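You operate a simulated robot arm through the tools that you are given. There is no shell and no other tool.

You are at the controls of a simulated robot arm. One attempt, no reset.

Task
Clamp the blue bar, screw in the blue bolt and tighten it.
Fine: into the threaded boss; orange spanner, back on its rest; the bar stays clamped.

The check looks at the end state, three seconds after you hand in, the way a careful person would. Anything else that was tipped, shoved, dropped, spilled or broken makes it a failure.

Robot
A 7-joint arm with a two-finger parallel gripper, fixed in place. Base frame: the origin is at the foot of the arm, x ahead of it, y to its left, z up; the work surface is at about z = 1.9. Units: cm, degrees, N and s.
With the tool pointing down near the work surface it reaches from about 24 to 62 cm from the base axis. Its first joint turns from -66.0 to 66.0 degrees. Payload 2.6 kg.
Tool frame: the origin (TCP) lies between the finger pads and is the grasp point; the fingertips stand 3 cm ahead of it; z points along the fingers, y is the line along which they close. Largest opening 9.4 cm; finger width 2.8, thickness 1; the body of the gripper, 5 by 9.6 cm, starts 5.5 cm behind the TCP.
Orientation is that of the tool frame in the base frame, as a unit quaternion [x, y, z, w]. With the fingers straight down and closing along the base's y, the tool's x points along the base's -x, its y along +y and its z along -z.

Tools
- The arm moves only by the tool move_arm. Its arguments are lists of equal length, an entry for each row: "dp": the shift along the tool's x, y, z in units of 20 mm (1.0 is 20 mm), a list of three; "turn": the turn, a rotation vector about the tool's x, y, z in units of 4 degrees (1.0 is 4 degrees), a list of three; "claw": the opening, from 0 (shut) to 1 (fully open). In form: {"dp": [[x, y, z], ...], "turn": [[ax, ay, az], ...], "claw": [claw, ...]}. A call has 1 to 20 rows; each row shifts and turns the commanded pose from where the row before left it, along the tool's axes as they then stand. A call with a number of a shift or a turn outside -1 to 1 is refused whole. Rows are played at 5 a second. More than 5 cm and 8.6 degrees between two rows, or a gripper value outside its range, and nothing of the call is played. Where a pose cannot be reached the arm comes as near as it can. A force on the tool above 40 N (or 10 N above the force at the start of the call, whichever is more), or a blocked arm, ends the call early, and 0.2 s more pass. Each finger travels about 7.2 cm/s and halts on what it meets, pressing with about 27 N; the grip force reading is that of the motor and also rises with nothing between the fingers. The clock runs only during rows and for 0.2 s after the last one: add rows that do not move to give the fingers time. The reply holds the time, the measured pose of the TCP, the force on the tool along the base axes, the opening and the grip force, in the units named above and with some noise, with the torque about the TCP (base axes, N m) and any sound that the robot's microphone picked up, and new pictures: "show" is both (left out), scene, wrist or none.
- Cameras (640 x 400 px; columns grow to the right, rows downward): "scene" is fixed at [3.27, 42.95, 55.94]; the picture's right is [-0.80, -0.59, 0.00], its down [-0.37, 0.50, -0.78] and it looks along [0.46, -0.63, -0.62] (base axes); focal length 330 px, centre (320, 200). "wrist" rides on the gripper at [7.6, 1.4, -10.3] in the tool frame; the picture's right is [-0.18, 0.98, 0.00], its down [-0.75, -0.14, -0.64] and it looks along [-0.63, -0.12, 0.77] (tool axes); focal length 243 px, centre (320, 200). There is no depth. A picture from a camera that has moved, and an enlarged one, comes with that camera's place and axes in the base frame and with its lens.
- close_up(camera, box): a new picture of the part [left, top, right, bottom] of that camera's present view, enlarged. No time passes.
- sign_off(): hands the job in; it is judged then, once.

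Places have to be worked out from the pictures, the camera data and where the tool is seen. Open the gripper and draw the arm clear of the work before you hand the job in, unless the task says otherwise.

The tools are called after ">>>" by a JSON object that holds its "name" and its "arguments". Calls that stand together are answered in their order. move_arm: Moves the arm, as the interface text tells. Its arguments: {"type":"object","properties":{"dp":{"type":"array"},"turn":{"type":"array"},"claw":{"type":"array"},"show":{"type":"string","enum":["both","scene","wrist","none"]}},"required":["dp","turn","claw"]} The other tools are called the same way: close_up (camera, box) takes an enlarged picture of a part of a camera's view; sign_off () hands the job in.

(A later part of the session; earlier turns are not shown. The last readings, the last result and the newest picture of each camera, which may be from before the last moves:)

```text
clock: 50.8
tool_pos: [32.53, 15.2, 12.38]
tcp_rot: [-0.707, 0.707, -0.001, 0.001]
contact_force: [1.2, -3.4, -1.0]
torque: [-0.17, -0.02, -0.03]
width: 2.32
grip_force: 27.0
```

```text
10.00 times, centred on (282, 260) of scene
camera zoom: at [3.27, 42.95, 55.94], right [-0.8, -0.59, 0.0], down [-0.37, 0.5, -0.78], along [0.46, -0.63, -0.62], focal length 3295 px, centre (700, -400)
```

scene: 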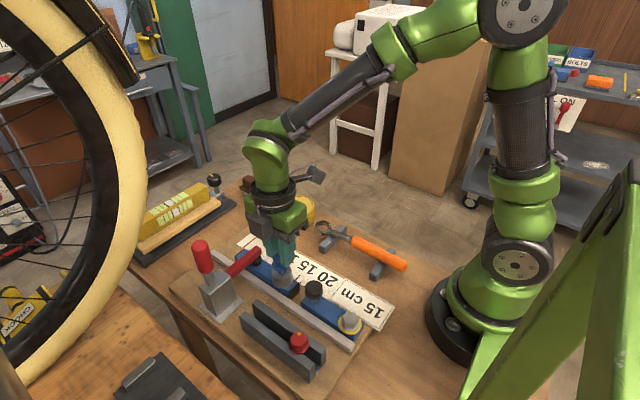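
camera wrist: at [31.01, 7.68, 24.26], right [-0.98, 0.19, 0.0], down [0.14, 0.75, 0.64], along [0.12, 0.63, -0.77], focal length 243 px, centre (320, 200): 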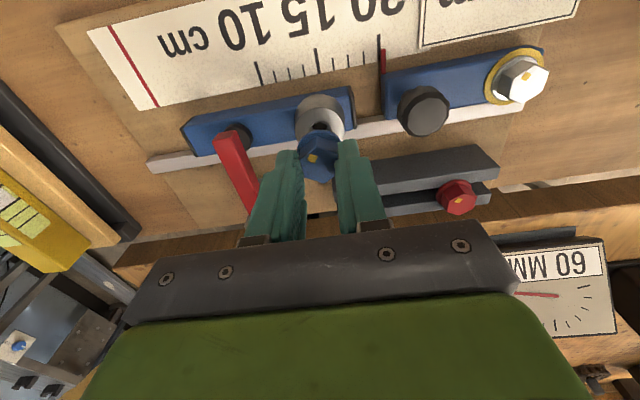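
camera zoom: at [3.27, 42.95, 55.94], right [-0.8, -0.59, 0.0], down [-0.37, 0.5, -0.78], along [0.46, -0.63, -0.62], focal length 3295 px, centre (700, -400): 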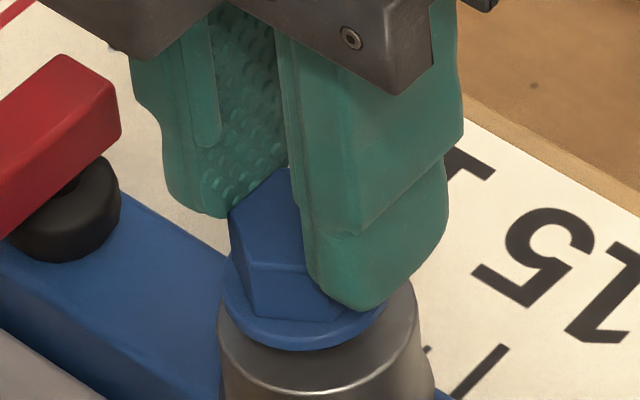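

A slight sideways touch of about 3 N in y appears. I shift half a millimetre towards -y and keep lowering gently to find the thread.

>>> {"name": "move_arm", "arguments": {"dp": [[0.03, 0, 0], [0, 0, 0.05], [0, 0, 0.05], [0, 0, 0]], "turn": [[0, 0, 0], [0, 0, 0], [0, 0, 0], [0, 0, 0]], "claw": [0.15, 0.15, 0.15, 0.15], "show": "none"}}

>>> {"name": "close_up", "arguments": {"camera": "scene", "box": [250, 240, 314, 280]}}

```text
clock: 51.8
tool_pos: [32.55, 15.15, 12.17]
tcp_rot: [-0.706, 0.709, 0.001, 0.0]
contact_force: [3.9, -6.5, -7.6]
torque: [-0.29, -0.11, -0.01]
width: 2.29
grip_force: 27.0
```

```text
10.00 times, centred on (282, 260) of scene
camera zoom: at [3.27, 42.95, 55.94], right [-0.8, -0.59, 0.0], down [-0.37, 0.5, -0.78], along [0.46, -0.63, -0.62], focal length 3295 px, centre (700, -400)
```

zoom: 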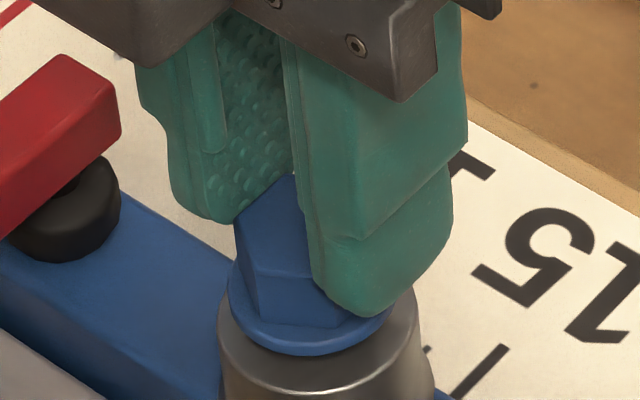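

The flange shifted slightly and a small downward pull appeared, which suggests the thread is starting to guide the bolt. I turn clockwise a little and watch the forces.

>>> {"name": "move_arm", "arguments": {"dp": [[0, -0.02, 0.02], [0, 0, 0], [0, 0, 0], [0, 0, 0], [0, 0, 0], [0, 0, 0], [0, 0, 0], [0, 0, 0], [0, 0, 0]], "turn": [[0, 0, 0], [0, 0, 1], [0, 0, 1], [0, 0, 1], [0, 0, 1], [0, 0, 1], [0, 0, 1], [0, 0, 1], [0, 0, 0]], "claw": [0.15, 0.15, 0.15, 0.15, 0.15, 0.15, 0.15, 0.15, 0.15], "show": "both"}}

>>> {"name": "close_up", "arguments": {"camera": "scene", "box": [250, 240, 314, 280]}}

>>> {"name": "close_up", "arguments": {"camera": "wrist", "box": [256, 110, 384, 190]}}

```text
clock: 53.8
tool_pos: [32.39, 15.15, 12.12]
tcp_rot: [-0.513, 0.858, 0.001, -0.001]
contact_force: [-12.6, -10.1, -2.9]
torque: [-0.19, 0.29, 0.01]
width: 2.32
grip_force: 27.4
camera wrist: at [27.59, 9.18, 22.25], right [-0.78, 0.63, 0.0], down [0.48, 0.6, 0.64], along [0.4, 0.5, -0.77], focal length 243 px, centre (320, 200)
```

scene: 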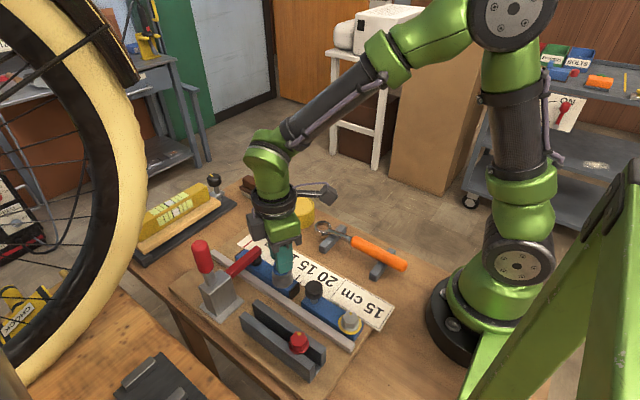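
wrist: 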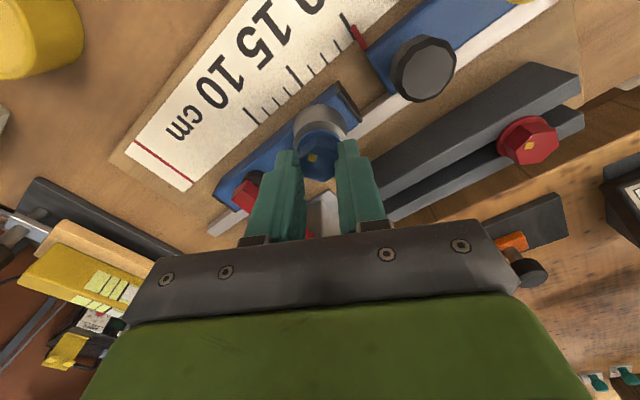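

```text
10.00 times, centred on (282, 260) of scene
camera zoom: at [3.27, 42.95, 55.94], right [-0.8, -0.59, 0.0], down [-0.37, 0.5, -0.78], along [0.46, -0.63, -0.62], focal length 3295 px, centre (700, -400)
```

zoom: 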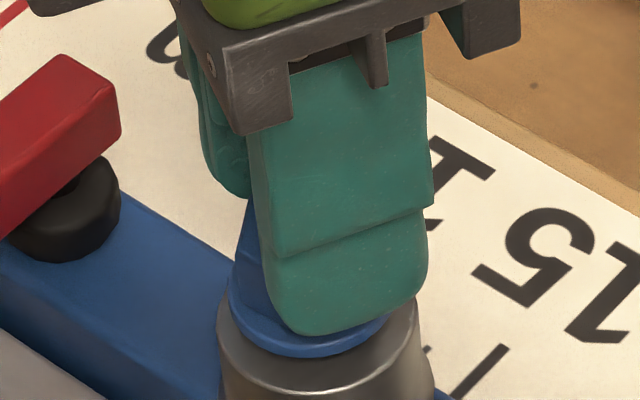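

```text
5.00 times, centred on (320, 150) of wrist
camera zoom: at [27.59, 9.18, 22.25], right [-0.78, 0.63, 0.0], down [0.48, 0.6, 0.64], along [0.4, 0.5, -0.77], focal length 1213 px, centre (320, 450)
```

zoom: 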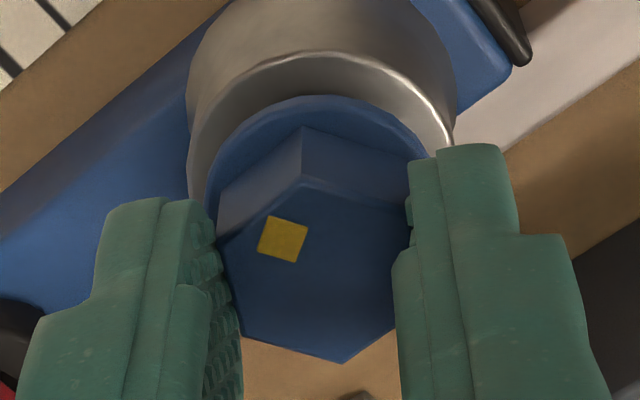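

The bolt turns with the gripper, with some side load of about 16 N. I relieve it by shifting slightly towards -x and -y and turn another 28°, pressing lightly down.

>>> {"name": "move_arm", "arguments": {"dp": [[0.036, 0.015, 0.01], [0, 0, 0.01], [0, 0, 0], [0, 0, 0.01], [0, 0, 0], [0, 0, 0.01], [0, 0, 0], [0, 0, 0], [0, 0, 0]], "turn": [[0, 0, 0], [0, 0, 1], [0, 0, 1], [0, 0, 1], [0, 0, 1], [0, 0, 1], [0, 0, 1], [0, 0, 1], [0, 0, 0]], "claw": [0.15, 0.15, 0.15, 0.15, 0.15, 0.15, 0.15, 0.15, 0.15], "show": "wrist"}}

>>> {"name": "close_up", "arguments": {"camera": "scene", "box": [250, 240, 314, 280]}}

>>> {"name": "close_up", "arguments": {"camera": "wrist", "box": [256, 110, 384, 190]}}

```text
clock: 55.8
tool_pos: [32.31, 15.13, 12.09]
tcp_rot: [-0.291, 0.957, 0.002, -0.002]
contact_force: [-18.5, 8.6, -4.7]
torque: [0.41, 0.28, 0.03]
width: 2.32
grip_force: 26.8
camera wrist: at [25.26, 12.19, 22.21], right [-0.39, 0.92, 0.0], down [0.71, 0.3, 0.64], along [0.59, 0.25, -0.77], focal length 243 px, centre (320, 200)
```

wrist: 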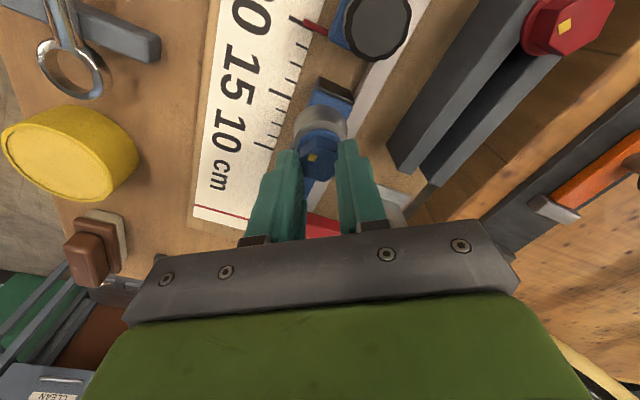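

```text
10.00 times, centred on (282, 260) of scene
camera zoom: at [3.27, 42.95, 55.94], right [-0.8, -0.59, 0.0], down [-0.37, 0.5, -0.78], along [0.46, -0.63, -0.62], focal length 3295 px, centre (700, -400)
```

zoom: 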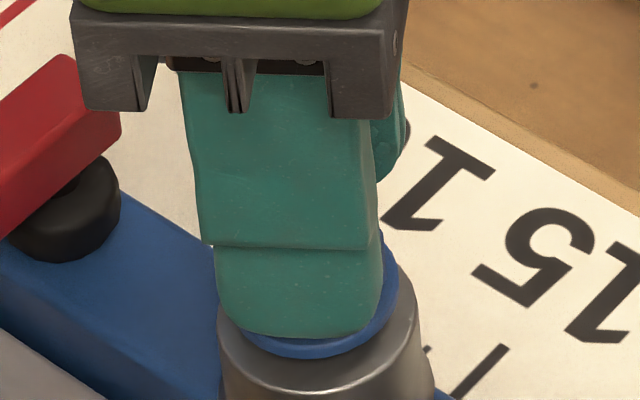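

```text
5.00 times, centred on (320, 150) of wrist
camera zoom: at [25.26, 12.19, 22.21], right [-0.39, 0.92, 0.0], down [0.71, 0.3, 0.64], along [0.59, 0.25, -0.77], focal length 1213 px, centre (320, 450)
```

zoom: 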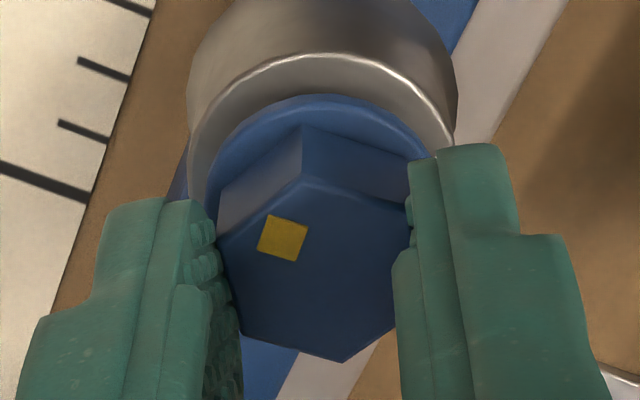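

Side load stays around 20 N because the bolt sits slightly off the tool axis, and that offset turns with the hand. I open a little to release the stress and see how the bolt sits by itself.

>>> {"name": "move_arm", "arguments": {"dp": [[0, 0, 0], [0, 0, 0], [0, 0, 0], [0, 0, 0]], "turn": [[0, 0, 0], [0, 0, 0], [0, 0, 0], [0, 0, 0]], "claw": [0.28, 0.35, 0.4, 0.4], "show": "both"}}

>>> {"name": "close_up", "arguments": {"camera": "scene", "box": [250, 240, 314, 280]}}

>>> {"name": "close_up", "arguments": {"camera": "wrist", "box": [256, 110, 384, 190]}}

```text
clock: 56.8
tool_pos: [32.44, 15.08, 12.18]
tcp_rot: [-0.291, 0.957, 0.0, 0.0]
contact_force: [0.3, -0.1, 0.6]
torque: [-0.02, 0.0, 0.01]
width: 3.76
grip_force: 0.1
camera wrist: at [25.35, 12.1, 22.22], right [-0.4, 0.92, 0.0], down [0.7, 0.3, 0.64], along [0.59, 0.25, -0.77], focal length 243 px, centre (320, 200)
```

scene: 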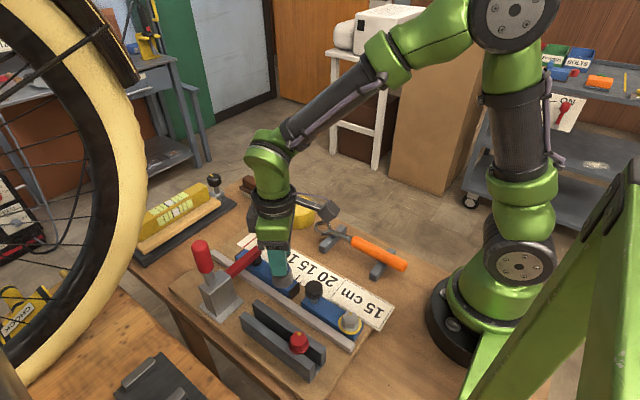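
wrist: 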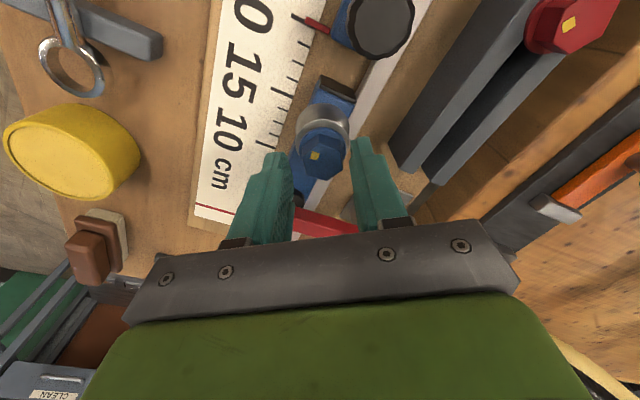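

```text
10.00 times, centred on (282, 260) of scene
camera zoom: at [3.27, 42.95, 55.94], right [-0.8, -0.59, 0.0], down [-0.37, 0.5, -0.78], along [0.46, -0.63, -0.62], focal length 3295 px, centre (700, -400)
```

zoom: 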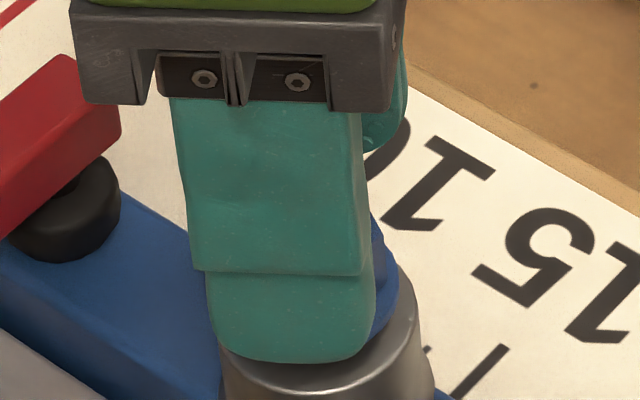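

```text
5.00 times, centred on (320, 150) of wrist
camera zoom: at [25.35, 12.1, 22.22], right [-0.4, 0.92, 0.0], down [0.7, 0.3, 0.64], along [0.59, 0.25, -0.77], focal length 1213 px, centre (320, 450)
```

zoom: 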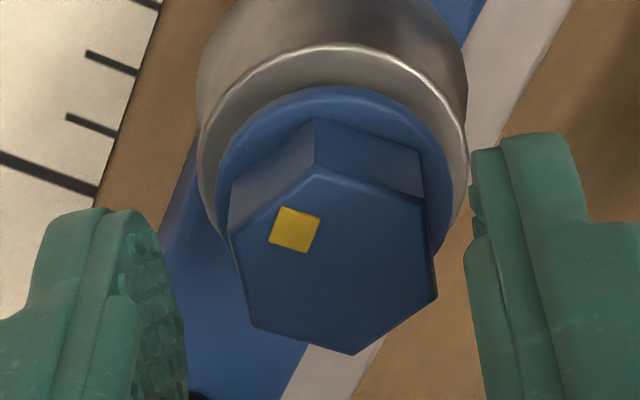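

Released, the bolt stays up in the boss, and its axis sits about 1.3 mm (tool x) and 2 mm (tool y) off the tool axis. I centre the tool on it before gripping again.

>>> {"name": "move_arm", "arguments": {"dp": [[0.065, 0.1, 0], [0, 0, 0], [0, 0, 0]], "turn": [[0, 0, 0], [0, 0, 0], [0, 0, 0]], "claw": [0.4, 0.4, 0.4], "show": "wrist"}}

>>> {"name": "close_up", "arguments": {"camera": "wrist", "box": [256, 110, 384, 190]}}

```text
clock: 57.6
tool_pos: [32.2, 15.2, 12.13]
tcp_rot: [-0.292, 0.957, -0.001, 0.0]
contact_force: [-0.3, -0.2, 0.5]
torque: [-0.01, 0.01, 0.0]
width: 3.77
grip_force: 0.1
camera wrist: at [25.1, 12.23, 22.22], right [-0.4, 0.92, 0.0], down [0.7, 0.3, 0.64], along [0.59, 0.25, -0.77], focal length 243 px, centre (320, 200)
```

wrist: 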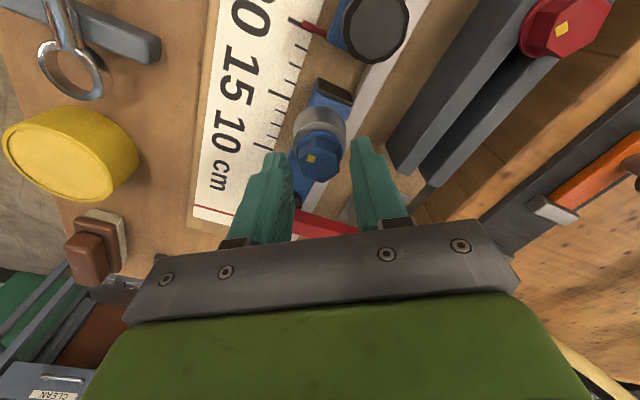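

```text
5.00 times, centred on (320, 150) of wrist
camera zoom: at [25.1, 12.23, 22.22], right [-0.4, 0.92, 0.0], down [0.7, 0.3, 0.64], along [0.59, 0.25, -0.77], focal length 1213 px, centre (320, 450)
```

zoom: 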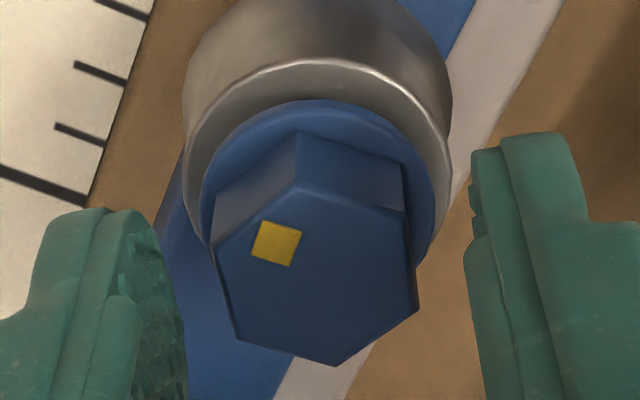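

The tool is now centred on the bolt head. I grip it again and check that no side load appears.

>>> {"name": "move_arm", "arguments": {"dp": [[0, 0, 0], [0, 0, 0], [0, 0, 0], [0, 0, 0]], "turn": [[0, 0, 0], [0, 0, 0], [0, 0, 0], [0, 0, 0]], "claw": [0.3, 0.2, 0.15, 0.15], "show": "none"}}

>>> {"name": "close_up", "arguments": {"camera": "wrist", "box": [256, 110, 384, 190]}}

```text
clock: 58.6
tool_pos: [32.39, 15.16, 12.15]
tcp_rot: [-0.292, 0.956, 0.0, 0.0]
contact_force: [3.8, -5.6, 0.2]
torque: [-0.19, -0.05, -0.03]
width: 2.33
grip_force: 27.2
```

```text
5.00 times, centred on (320, 150) of wrist
camera zoom: at [25.13, 12.18, 22.22], right [-0.39, 0.92, 0.0], down [0.7, 0.3, 0.64], along [0.59, 0.25, -0.77], focal length 1213 px, centre (320, 450)
```

zoom: 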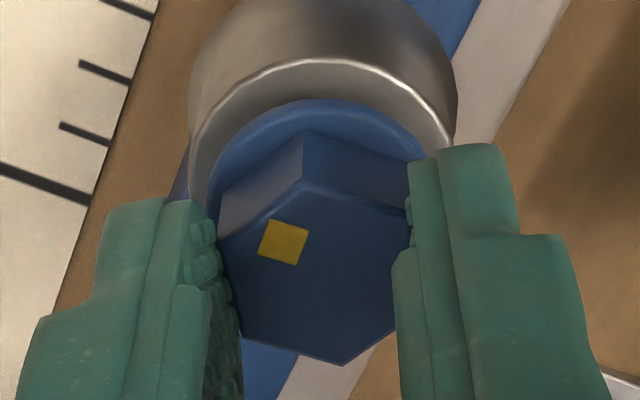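

Side load is only about 7 N. I trim half a millimetre and turn clockwise 48° with a very light downward follow.

>>> {"name": "move_arm", "arguments": {"dp": [[0, -0.025, 0], [0, 0, 0], [0, 0, 0.01], [0, 0, 0], [0, 0, 0.01], [0, 0, 0], [0, 0, 0.01], [0, 0, 0], [0, 0, 0.01], [0, 0, 0], [0, 0, 0.01], [0, 0, 0], [0, 0, 0.01], [0, 0, 0]], "turn": [[0, 0, 0], [0, 0, 1], [0, 0, 1], [0, 0, 1], [0, 0, 1], [0, 0, 1], [0, 0, 1], [0, 0, 1], [0, 0, 1], [0, 0, 1], [0, 0, 1], [0, 0, 1], [0, 0, 1], [0, 0, 0]], "claw": [0.15, 0.15, 0.15, 0.15, 0.15, 0.15, 0.15, 0.15, 0.15, 0.15, 0.15, 0.15, 0.15, 0.15], "show": "wrist"}}

>>> {"name": "close_up", "arguments": {"camera": "wrist", "box": [256, 110, 384, 190]}}

>>> {"name": "close_up", "arguments": {"camera": "scene", "box": [250, 240, 314, 280]}}

```text
clock: 61.6
tool_pos: [32.25, 15.38, 12.03]
tcp_rot: [0.123, 0.992, 0.002, -0.001]
contact_force: [-5.5, 22.5, 0.7]
torque: [0.6, 0.1, 0.05]
width: 2.34
grip_force: 26.6
camera wrist: at [25.19, 18.6, 22.15], right [0.42, 0.91, 0.0], down [0.7, -0.32, 0.64], along [0.58, -0.27, -0.77], focal length 243 px, centre (320, 200)
```

wrist: 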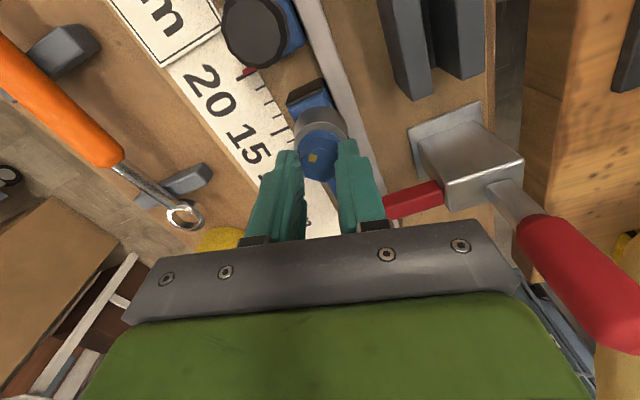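

```text
5.00 times, centred on (320, 150) of wrist
camera zoom: at [25.19, 18.6, 22.15], right [0.42, 0.91, 0.0], down [0.7, -0.32, 0.64], along [0.58, -0.27, -0.77], focal length 1213 px, centre (320, 450)
```

zoom: 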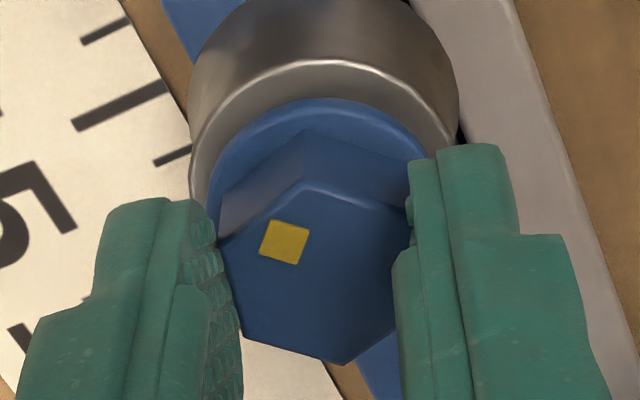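

```text
10.00 times, centred on (282, 260) of scene
camera zoom: at [3.27, 42.95, 55.94], right [-0.8, -0.59, 0.0], down [-0.37, 0.5, -0.78], along [0.46, -0.63, -0.62], focal length 3295 px, centre (700, -400)
```

zoom: 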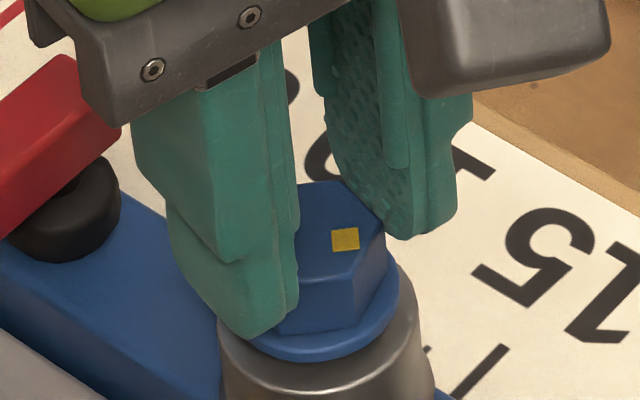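

The bolt has turned with me to about +14°. The side load is 22 N in y, so I shift towards +y to relieve it and read again.

>>> {"name": "move_arm", "arguments": {"dp": [[0.04, 0.07, 0], [0, 0, 0]], "turn": [[0, 0, 0], [0, 0, 0]], "claw": [0.15, 0.15], "show": "none"}}

```text
clock: 62.2
tool_pos: [32.23, 15.32, 12.01]
tcp_rot: [0.122, 0.992, 0.001, 0.0]
contact_force: [-2.8, 18.1, 5.5]
torque: [0.53, 0.19, 0.02]
width: 2.32
grip_force: 27.6
```

>>> {"name": "move_arm", "arguments": {"dp": [[0.01, 0.04, 0], [0, 0, 0], [0, 0, 0]], "turn": [[0, 0, 0], [0, 0, 0], [0, 0, 0]], "claw": [0.15, 0.15, 0.15], "show": "none"}}

```text
clock: 63.0
tool_pos: [32.41, 15.46, 12.04]
tcp_rot: [0.124, 0.992, 0.0, 0.0]
contact_force: [-4.5, 10.0, 8.3]
torque: [0.26, 0.18, 0.02]
width: 2.31
grip_force: 26.7
```

The load is shrinking. I trim a bit more and turn another 36° clockwise.

>>> {"name": "move_arm", "arguments": {"dp": [[0.02, 0.04, 0], [0, 0, 0], [0, 0, 0], [0, 0, 0], [0, 0, 0], [0, 0, 0], [0, 0, 0], [0, 0, 0], [0, 0, 0], [0, 0, 0], [0, 0, 0]], "turn": [[0, 0, 0], [0, 0, 1], [0, 0, 1], [0, 0, 1], [0, 0, 1], [0, 0, 1], [0, 0, 1], [0, 0, 1], [0, 0, 1], [0, 0, 1], [0, 0, 0]], "claw": [0.15, 0.15, 0.15, 0.15, 0.15, 0.15, 0.15, 0.15, 0.15, 0.15, 0.15], "show": "none"}}

>>> {"name": "close_up", "arguments": {"camera": "scene", "box": [250, 240, 314, 280]}}

>>> {"name": "close_up", "arguments": {"camera": "wrist", "box": [256, 110, 384, 190]}}

```text
clock: 65.4
tool_pos: [32.29, 15.49, 12.04]
tcp_rot: [0.424, 0.906, 0.002, 0.001]
contact_force: [16.1, 3.8, -11.9]
torque: [0.02, -0.49, -0.02]
width: 2.36
grip_force: 26.7
```

```text
10.00 times, centred on (282, 260) of scene
camera zoom: at [3.27, 42.95, 55.94], right [-0.8, -0.59, 0.0], down [-0.37, 0.5, -0.78], along [0.46, -0.63, -0.62], focal length 3295 px, centre (700, -400)
```

zoom: 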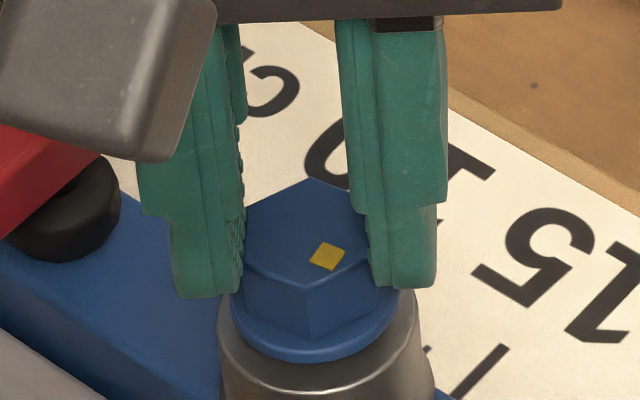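

```text
5.00 times, centred on (320, 150) of wrist
camera zoom: at [28.48, 22.3, 22.12], right [0.87, 0.49, 0.0], down [0.37, -0.67, 0.64], along [0.32, -0.56, -0.77], focal length 1213 px, centre (320, 450)
```

zoom: 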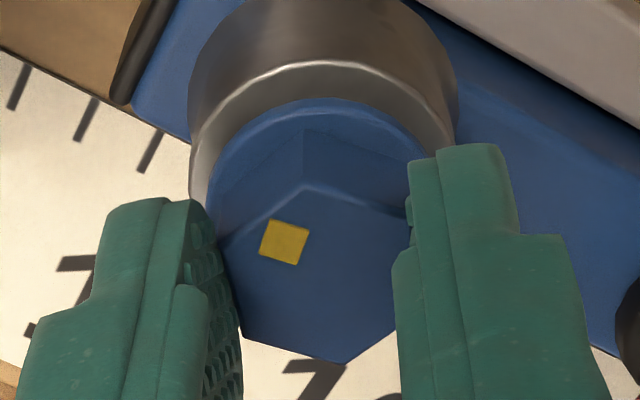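

The bolt is now pulling the tool down as it turns, so the thread has taken. The repeated sideways load fits the bolt axis being about 2 mm off along tool x, so I correct for that as I turn, and follow downward.

>>> {"name": "move_arm", "arguments": {"dp": [[-0.02, 0.05, 0.03], [0, 0.007, 0.005], [0, 0.007, 0.005], [0, 0.007, 0.005], [0, 0.007, 0.005], [0, 0.007, 0.005], [0, 0.007, 0.005], [0, 0.007, 0.005], [0, 0.007, 0.005], [0, 0.007, 0.005], [0, 0.007, 0.005], [0, 0, 0]], "turn": [[0, 0, 0], [0, 0, 1], [0, 0, 1], [0, 0, 1], [0, 0, 1], [0, 0, 1], [0, 0, 1], [0, 0, 1], [0, 0, 1], [0, 0, 1], [0, 0, 1], [0, 0, 0]], "claw": [0.15, 0.15, 0.15, 0.15, 0.15, 0.15, 0.15, 0.15, 0.15, 0.15, 0.15, 0.15], "show": "none"}}

>>> {"name": "close_up", "arguments": {"camera": "scene", "box": [250, 240, 314, 280]}}

>>> {"name": "close_up", "arguments": {"camera": "wrist", "box": [256, 110, 384, 190]}}

```text
clock: 68.0
tool_pos: [32.59, 15.58, 11.87]
tcp_rot: [0.708, 0.706, 0.001, -0.001]
contact_force: [10.6, -4.8, 12.6]
torque: [-0.35, -0.3, 0.0]
width: 2.32
grip_force: 27.2
```

```text
10.00 times, centred on (282, 260) of scene
camera zoom: at [3.26, 42.95, 55.95], right [-0.8, -0.59, 0.0], down [-0.37, 0.5, -0.78], along [0.46, -0.63, -0.62], focal length 3295 px, centre (700, -400)
```

zoom: 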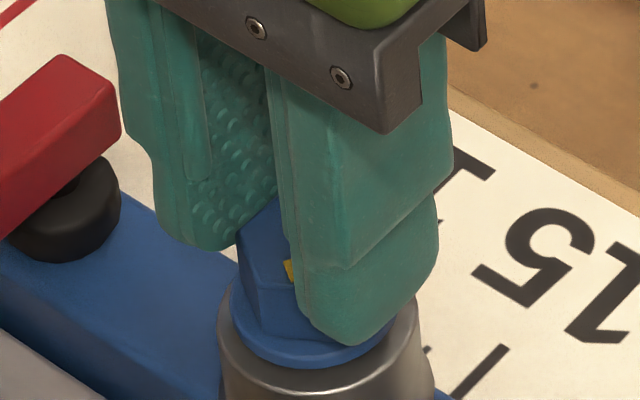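

```text
5.00 times, centred on (320, 150) of wrist
camera zoom: at [33.89, 23.22, 21.98], right [0.98, -0.19, 0.0], down [-0.14, -0.75, 0.64], along [-0.12, -0.63, -0.77], focal length 1213 px, centre (320, 450)
```

zoom: 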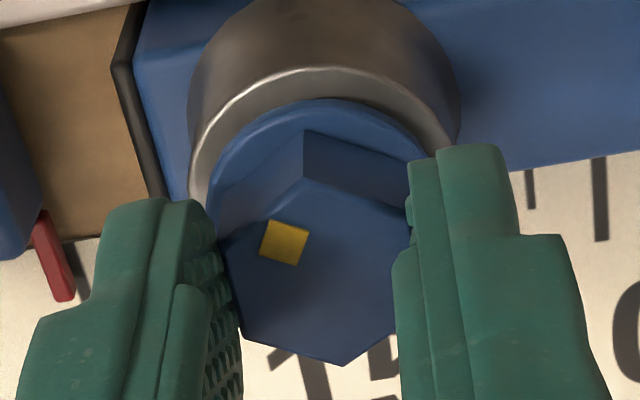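

The bolt has turned a half turn and sunk about 3 mm; the flange is now only some 2 mm above the boss. I open, and turn the hand back 180° for the next stroke.

>>> {"name": "move_arm", "arguments": {"dp": [[0, 0, 0], [0, 0, 0], [0, 0, 0], [0, 0, 0], [0, 0, 0], [0, 0, 0], [0, 0, 0], [0, 0, 0], [0, 0, 0], [0, 0, 0], [0, 0, 0], [0, 0, 0], [0, 0, 0], [0, 0, 0], [0, 0, 0], [0, 0, 0], [0, 0, 0], [0, 0, 0], [0, 0, 0], [0, 0, 0]], "turn": [[0, 0, 0], [0, 0, 0], [0, 0, 0], [0, 0, 0], [0, 0, -1], [0, 0, -1], [0, 0, -1], [0, 0, -1], [0, 0, -1], [0, 0, -1], [0, 0, -1], [0, 0, -1], [0, 0, -1], [0, 0, -1], [0, 0, -1], [0, 0, -1], [0, 0, -1], [0, 0, -1], [0, 0, -1], [0, 0, -1]], "claw": [0.3, 0.4, 0.5, 0.5, 0.5, 0.5, 0.5, 0.5, 0.5, 0.5, 0.5, 0.5, 0.5, 0.5, 0.5, 0.5, 0.5, 0.5, 0.5, 0.5], "show": "wrist"}}

>>> {"name": "close_up", "arguments": {"camera": "wrist", "box": [256, 110, 384, 190]}}

>>> {"name": "close_up", "arguments": {"camera": "scene", "box": [250, 240, 314, 280]}}

```text
clock: 72.2
tool_pos: [32.35, 15.54, 11.92]
tcp_rot: [0.224, 0.975, 0.0, 0.0]
contact_force: [-0.1, -0.3, 0.0]
torque: [-0.03, 0.02, 0.02]
width: 4.7
grip_force: 0.1
camera wrist: at [26.19, 20.22, 21.94], right [0.6, 0.8, 0.0], down [0.62, -0.46, 0.64], along [0.52, -0.38, -0.77], focal length 243 px, centre (320, 200)
```

wrist: 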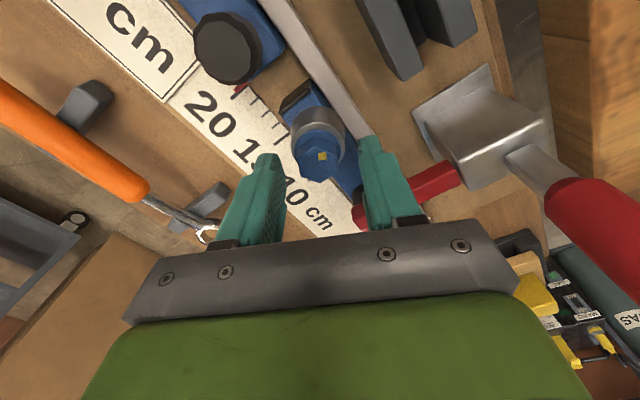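

```text
5.00 times, centred on (320, 150) of wrist
camera zoom: at [26.19, 20.22, 21.94], right [0.6, 0.8, 0.0], down [0.62, -0.46, 0.64], along [0.52, -0.38, -0.77], focal length 1213 px, centre (320, 450)
```

zoom: 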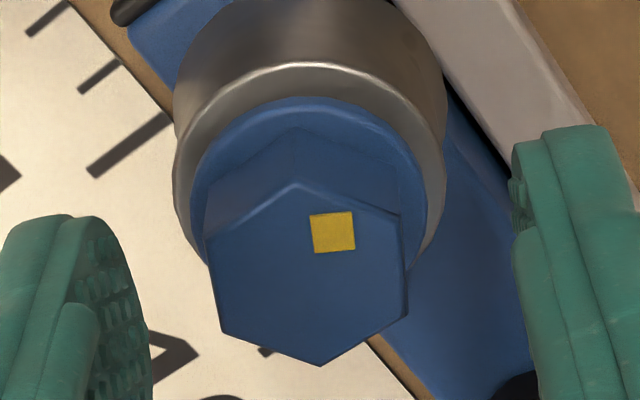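

```text
10.00 times, centred on (282, 260) of scene
camera zoom: at [3.27, 42.95, 55.94], right [-0.8, -0.59, 0.0], down [-0.37, 0.5, -0.78], along [0.46, -0.63, -0.62], focal length 3295 px, centre (700, -400)
```

zoom: 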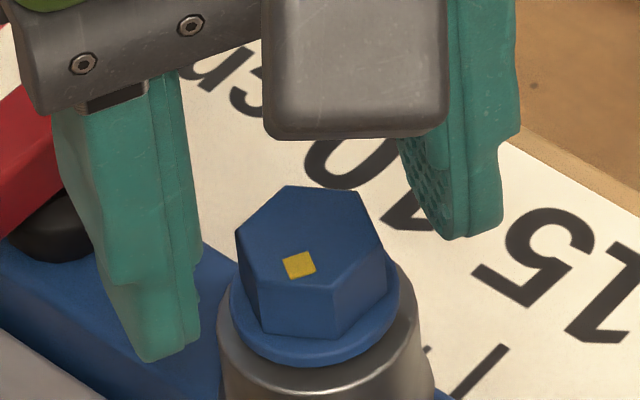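

The bolt stands by itself in the thread. I turn the hand the rest of the way back to -90°.

>>> {"name": "move_arm", "arguments": {"dp": [[0, 0, 0], [0, 0, 0], [0, 0, 0], [0, 0, 0], [0, 0, 0], [0, 0, 0], [0, 0, 0], [0, 0, 0], [0, 0, 0], [0, 0, 0], [0, 0, 0], [0, 0, 0], [0, 0, 0], [0, 0, 0], [0, 0, 0], [0, 0, 0], [0, 0, 0], [0, 0, 0], [0, 0, 0], [0, 0, 0]], "turn": [[0, 0, -1], [0, 0, -1], [0, 0, -1], [0, 0, -1], [0, 0, -1], [0, 0, -1], [0, 0, -1], [0, 0, -1], [0, 0, -1], [0, 0, -1], [0, 0, -1], [0, 0, -1], [0, 0, -1], [0, 0, -1], [0, 0, -1], [0, 0, -1], [0, 0, -1], [0, 0, -1], [0, 0, -1], [0, 0, -1]], "claw": [0.5, 0.5, 0.5, 0.5, 0.5, 0.5, 0.5, 0.5, 0.5, 0.5, 0.5, 0.5, 0.5, 0.5, 0.5, 0.5, 0.5, 0.5, 0.5, 0.5], "show": "none"}}

>>> {"name": "move_arm", "arguments": {"dp": [[0, 0, 0], [0, 0, 0], [0, 0, 0], [0, 0, 0], [0, 0, 0], [0, 0, 0], [0, 0, 0], [0, 0, 0], [0, 0, 0], [0, 0, 0]], "turn": [[0, 0, -1], [0, 0, -1], [0, 0, -1], [0, 0, -1], [0, 0, -1], [0, 0, -1], [0, 0, -1], [0, 0, -1], [0, 0, -1], [0, 0, 0]], "claw": [0.5, 0.5, 0.5, 0.5, 0.5, 0.5, 0.5, 0.5, 0.5, 0.5], "show": "wrist"}}

>>> {"name": "close_up", "arguments": {"camera": "wrist", "box": [256, 110, 384, 190]}}

>>> {"name": "close_up", "arguments": {"camera": "scene", "box": [250, 240, 314, 280]}}

```text
clock: 76.4
tool_pos: [32.49, 15.59, 11.89]
tcp_rot: [-0.454, 0.891, 0.001, -0.001]
contact_force: [-0.5, 1.1, 0.9]
torque: [0.0, -0.04, 0.02]
width: 4.71
grip_force: 0.0
```

```text
clock: 78.6
tool_pos: [32.44, 15.59, 11.89]
tcp_rot: [-0.707, 0.707, 0.0, -0.001]
contact_force: [-0.2, -0.3, -0.2]
torque: [-0.02, 0.0, 0.01]
width: 4.7
grip_force: 0.0
camera wrist: at [30.97, 8.0, 21.93], right [-0.98, 0.18, 0.0], down [0.14, 0.75, 0.64], along [0.12, 0.63, -0.77], focal length 243 px, centre (320, 200)
```

wrist: 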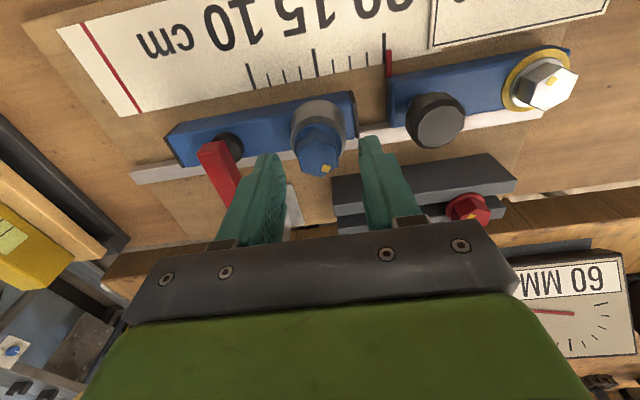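

```text
5.00 times, centred on (320, 150) of wrist
camera zoom: at [30.97, 8.0, 21.93], right [-0.98, 0.18, 0.0], down [0.14, 0.75, 0.64], along [0.12, 0.63, -0.77], focal length 1213 px, centre (320, 450)
```

zoom: 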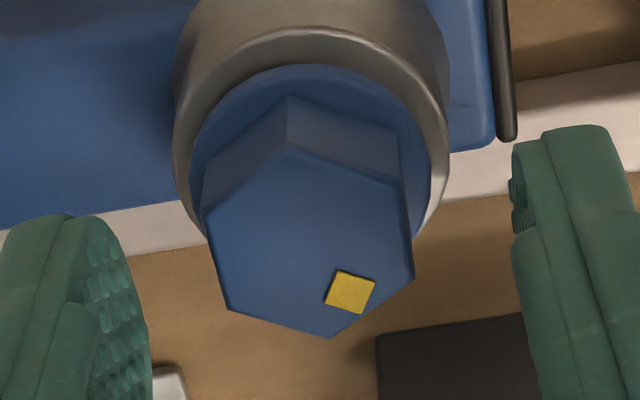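

```text
10.00 times, centred on (282, 260) of scene
camera zoom: at [3.27, 42.95, 55.94], right [-0.8, -0.59, 0.0], down [-0.37, 0.5, -0.78], along [0.46, -0.63, -0.62], focal length 3295 px, centre (700, -400)
```

zoom: 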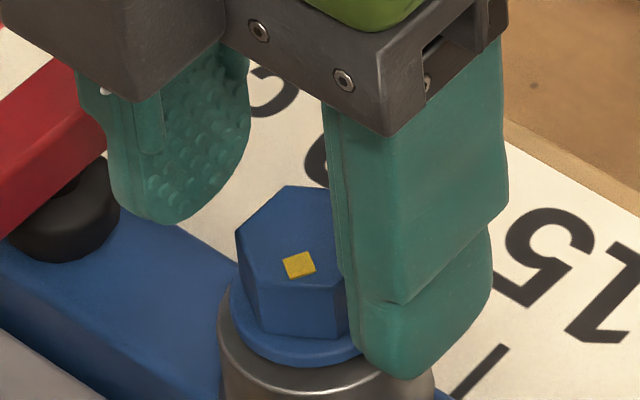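

Comparing the bolt's image at two yaw angles gives its true offset: about 2.5 mm along tool x and 0.8 mm along tool y. I centre on it and lower 3.5 mm to hold the hex lower down.

>>> {"name": "move_arm", "arguments": {"dp": [[0.123, -0.04, 0], [0, 0, 0.175], [0, 0, 0], [0, 0, 0]], "turn": [[0, 0, 0], [0, 0, 0], [0, 0, 0], [0, 0, 0]], "claw": [0.5, 0.5, 0.5, 0.5], "show": "none"}}

>>> {"name": "close_up", "arguments": {"camera": "wrist", "box": [256, 110, 384, 190]}}

>>> {"name": "close_up", "arguments": {"camera": "scene", "box": [250, 240, 314, 280]}}

```text
clock: 79.6
tool_pos: [32.51, 15.24, 11.54]
tcp_rot: [-0.707, 0.708, 0.0, 0.0]
contact_force: [0.4, -0.5, 0.1]
torque: [0.02, -0.01, -0.02]
width: 4.71
grip_force: 0.0
```

```text
5.00 times, centred on (320, 150) of wrist
camera zoom: at [31.03, 7.72, 21.6], right [-0.98, 0.19, 0.0], down [0.14, 0.75, 0.64], along [0.12, 0.63, -0.77], focal length 1213 px, centre (320, 450)
```

zoom: 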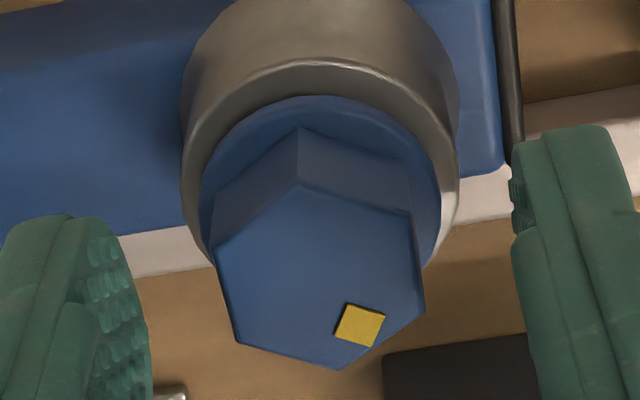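

```text
10.00 times, centred on (282, 260) of scene
camera zoom: at [3.27, 42.95, 55.94], right [-0.8, -0.59, 0.0], down [-0.37, 0.5, -0.78], along [0.46, -0.63, -0.62], focal length 3295 px, centre (700, -400)
```

zoom: 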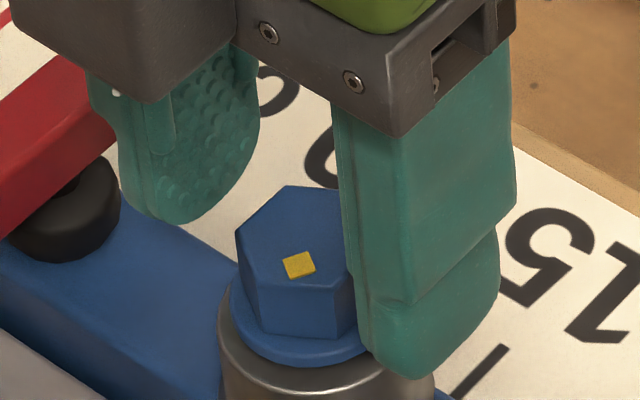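

Now centred. I grip and start the second clockwise stroke, following down lightly.

>>> {"name": "move_arm", "arguments": {"dp": [[0, 0, 0], [0, 0, 0], [0, 0, 0], [0, 0, 0], [0, 0, 0], [0, 0, 0.005], [0, 0, 0.005], [0, 0, 0.005], [0, 0, 0.005], [0, 0, 0.005], [0, 0, 0.005], [0, 0, 0.005], [0, 0, 0.005], [0, 0, 0]], "turn": [[0, 0, 0], [0, 0, 0], [0, 0, 0], [0, 0, 0], [0, 0, 1], [0, 0, 1], [0, 0, 1], [0, 0, 1], [0, 0, 1], [0, 0, 1], [0, 0, 1], [0, 0, 1], [0, 0, 1], [0, 0, 0]], "claw": [0.35, 0.25, 0.15, 0.15, 0.15, 0.15, 0.15, 0.15, 0.15, 0.15, 0.15, 0.15, 0.15, 0.15], "show": "none"}}

>>> {"name": "close_up", "arguments": {"camera": "wrist", "box": [256, 110, 384, 190]}}

>>> {"name": "close_up", "arguments": {"camera": "scene", "box": [250, 240, 314, 280]}}

```text
clock: 82.6
tool_pos: [32.49, 15.2, 11.61]
tcp_rot: [-0.453, 0.892, 0.0, 0.0]
contact_force: [-5.4, -6.9, 11.3]
torque: [-0.3, 0.22, -0.04]
width: 2.35
grip_force: 27.3
```

```text
5.00 times, centred on (320, 150) of wrist
camera zoom: at [26.81, 10.05, 21.52], right [-0.68, 0.73, 0.0], down [0.56, 0.52, 0.64], along [0.47, 0.44, -0.77], focal length 1213 px, centre (320, 450)
```

zoom: 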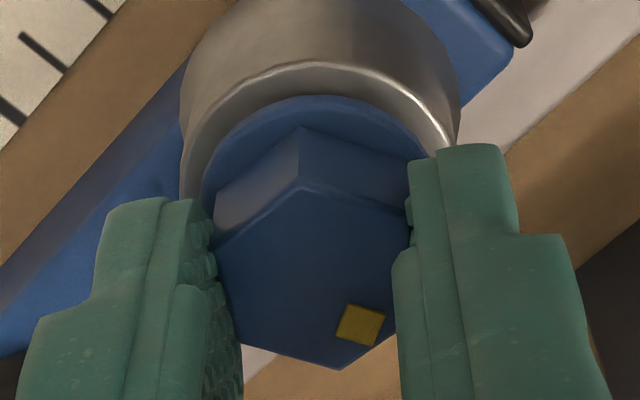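

```text
10.00 times, centred on (282, 260) of scene
camera zoom: at [3.26, 42.95, 55.95], right [-0.8, -0.59, 0.0], down [-0.37, 0.5, -0.78], along [0.46, -0.63, -0.62], focal length 3295 px, centre (700, -400)
```

zoom: 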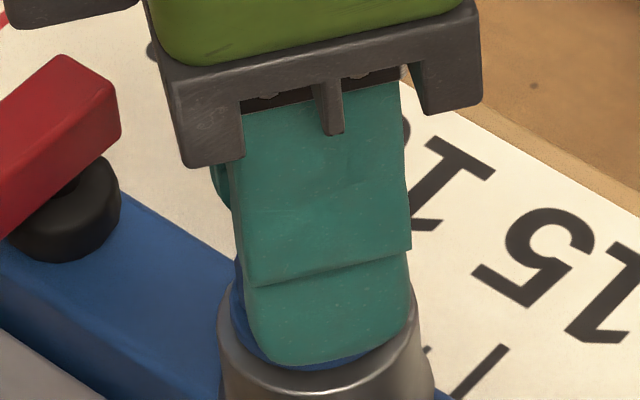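

The bolt follows with small side loads. I keep turning clockwise, holding height since I am already pressing down slightly.

>>> {"name": "move_arm", "arguments": {"dp": [[0.02, -0.01, 0], [0, 0, 0], [0, 0, 0], [0, 0, 0], [0, 0, 0], [0, 0, 0], [0, 0, 0], [0, 0, 0], [0, 0, 0], [0, 0, 0], [0, 0, 0], [0, 0, 0], [0, 0, 0], [0, 0, 0], [0, 0, 0], [0, 0, 0], [0, 0, 0]], "turn": [[0, 0, 0], [0, 0, 1], [0, 0, 1], [0, 0, 1], [0, 0, 1], [0, 0, 1], [0, 0, 1], [0, 0, 1], [0, 0, 1], [0, 0, 1], [0, 0, 1], [0, 0, 1], [0, 0, 1], [0, 0, 1], [0, 0, 1], [0, 0, 1], [0, 0, 0]], "claw": [0.15, 0.15, 0.15, 0.15, 0.15, 0.15, 0.15, 0.15, 0.15, 0.15, 0.15, 0.15, 0.15, 0.15, 0.15, 0.15, 0.15], "show": "none"}}

>>> {"name": "close_up", "arguments": {"camera": "wrist", "box": [256, 110, 384, 190]}}

>>> {"name": "close_up", "arguments": {"camera": "scene", "box": [250, 240, 314, 280]}}

```text
clock: 86.2
tool_pos: [32.55, 15.37, 11.37]
tcp_rot: [0.055, 0.999, 0.001, 0.0]
contact_force: [4.4, 6.0, -13.5]
torque: [0.08, -0.37, -0.04]
width: 2.35
grip_force: 27.2
```

```text
5.00 times, centred on (320, 150) of wrist
camera zoom: at [25.04, 17.59, 21.51], right [0.29, 0.96, 0.0], down [0.73, -0.22, 0.64], along [0.61, -0.18, -0.77], focal length 1213 px, centre (320, 450)
```

zoom: 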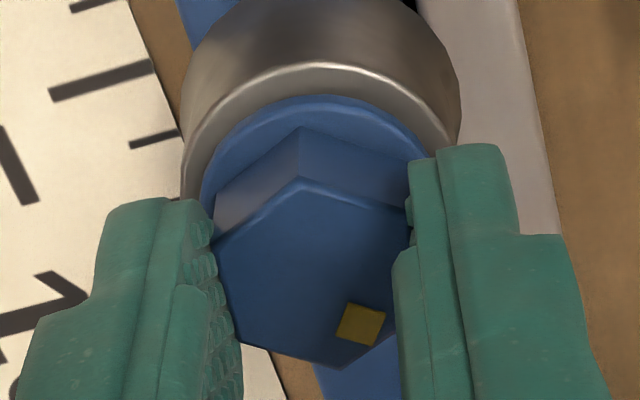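

```text
10.00 times, centred on (282, 260) of scene
camera zoom: at [3.27, 42.95, 55.94], right [-0.8, -0.59, 0.0], down [-0.37, 0.5, -0.78], along [0.46, -0.63, -0.62], focal length 3295 px, centre (700, -400)
```

zoom: 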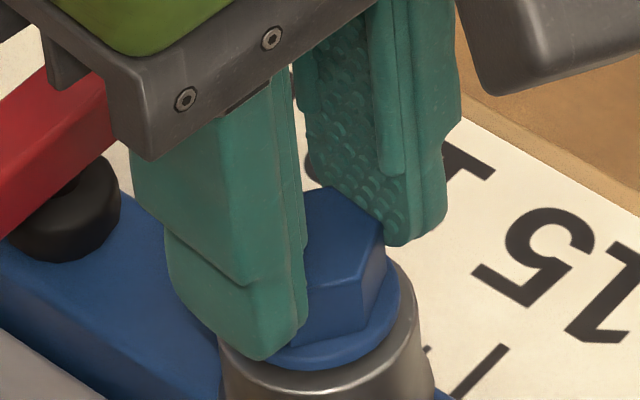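

The thread draws the bolt down steadily with about a tenth of a centimetre per 60°. I relieve the pull and keep turning, matching that descent.

>>> {"name": "move_arm", "arguments": {"dp": [[0, 0.01, 0.027], [0, 0, 0.0035], [0, 0, 0.0035], [0, 0, 0.0035], [0, 0, 0.0035], [0, 0, 0.0035], [0, 0, 0.0035], [0, 0, 0.0035], [0, 0, 0.0035], [0, 0, 0.0035], [0, 0, 0.0035], [0, 0, 0]], "turn": [[0, 0, 0], [0, 0, 1], [0, 0, 1], [0, 0, 1], [0, 0, 1], [0, 0, 1], [0, 0, 1], [0, 0, 1], [0, 0, 1], [0, 0, 1], [0, 0, 1], [0, 0, 0]], "claw": [0.15, 0.15, 0.15, 0.15, 0.15, 0.15, 0.15, 0.15, 0.15, 0.15, 0.15, 0.15], "show": "none"}}

>>> {"name": "close_up", "arguments": {"camera": "wrist", "box": [256, 110, 384, 190]}}

>>> {"name": "close_up", "arguments": {"camera": "scene", "box": [250, 240, 314, 280]}}

```text
clock: 88.8
tool_pos: [32.46, 15.35, 11.34]
tcp_rot: [0.393, 0.92, 0.0, -0.001]
contact_force: [-2.0, 7.4, 0.0]
torque: [0.22, 0.07, 0.0]
width: 2.34
grip_force: 27.2
```

```text
5.00 times, centred on (320, 150) of wrist
camera zoom: at [28.22, 21.84, 21.4], right [0.84, 0.55, 0.0], down [0.42, -0.64, 0.64], along [0.35, -0.54, -0.77], focal length 1213 px, centre (320, 450)
```

zoom: 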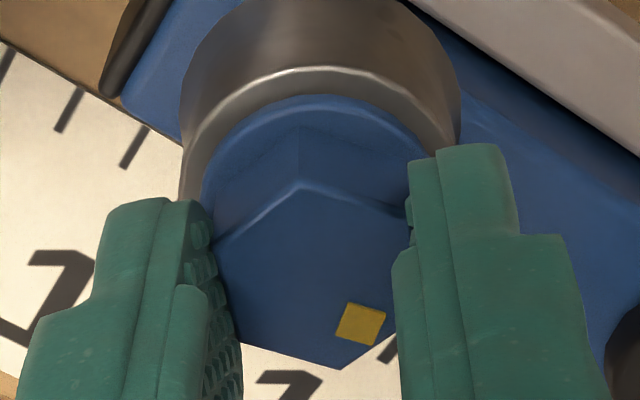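

```text
10.00 times, centred on (282, 260) of scene
camera zoom: at [3.27, 42.95, 55.94], right [-0.8, -0.59, 0.0], down [-0.37, 0.5, -0.78], along [0.46, -0.63, -0.62], focal length 3295 px, centre (700, -400)
```

zoom: 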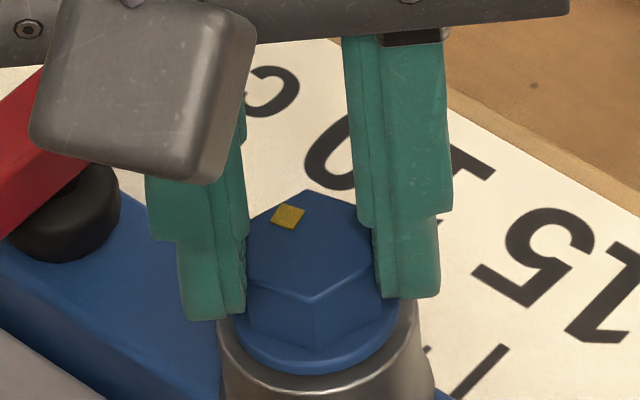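

Forces are near zero and the flange keeps sinking. I continue to +90°.

>>> {"name": "move_arm", "arguments": {"dp": [[0, 0.01, 0], [0, 0, 0.0035], [0, 0, 0.0035], [0, 0, 0.0035], [0, 0, 0.0035], [0, 0, 0.0035], [0, 0, 0.0035], [0, 0, 0.0035], [0, 0, 0.0035], [0, 0, 0.0035], [0, 0, 0.0035], [0, 0, 0.0035], [0, 0, 0]], "turn": [[0, 0, 0], [0, 0, 1], [0, 0, 1], [0, 0, 1], [0, 0, 1], [0, 0, 1], [0, 0, 1], [0, 0, 1], [0, 0, 1], [0, 0, 1], [0, 0, 1], [0, 0, 1], [0, 0, 0]], "claw": [0.15, 0.15, 0.15, 0.15, 0.15, 0.15, 0.15, 0.15, 0.15, 0.15, 0.15, 0.15, 0.15], "show": "none"}}

>>> {"name": "close_up", "arguments": {"camera": "wrist", "box": [256, 110, 384, 190]}}

>>> {"name": "close_up", "arguments": {"camera": "scene", "box": [250, 240, 314, 280]}}

```text
clock: 91.6
tool_pos: [32.46, 15.14, 11.12]
tcp_rot: [0.708, 0.706, -0.001, 0.0]
contact_force: [-9.3, -8.5, 10.6]
torque: [-0.4, 0.18, 0.25]
width: 2.54
grip_force: 26.8
```

```text
5.00 times, centred on (320, 150) of wrist
camera zoom: at [33.96, 22.86, 21.21], right [0.98, -0.19, 0.0], down [-0.14, -0.75, 0.64], along [-0.12, -0.63, -0.77], focal length 1213 px, centre (320, 450)
```

zoom: 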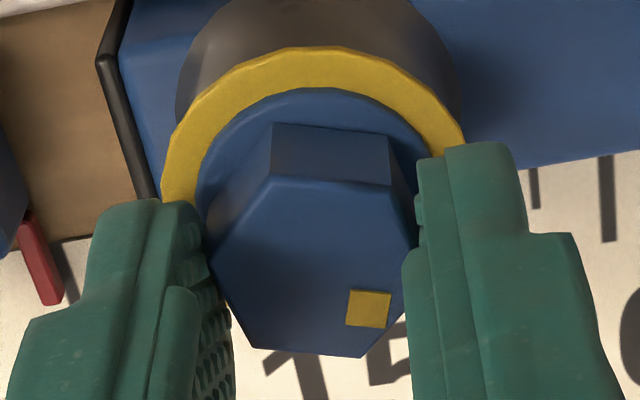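

```text
10.00 times, centred on (282, 260) of scene
camera zoom: at [3.26, 42.95, 55.95], right [-0.8, -0.59, 0.0], down [-0.37, 0.5, -0.78], along [0.46, -0.63, -0.62], focal length 3295 px, centre (700, -400)
```

zoom: 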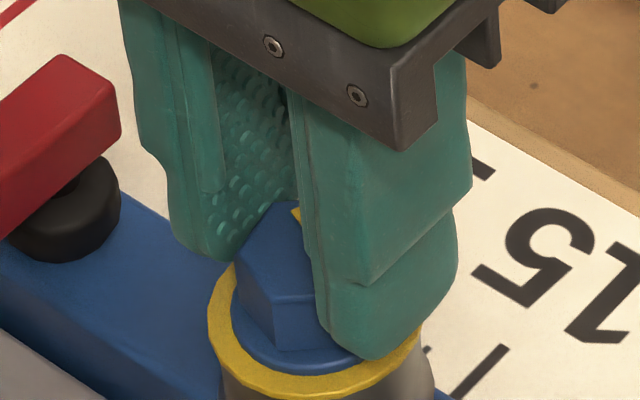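

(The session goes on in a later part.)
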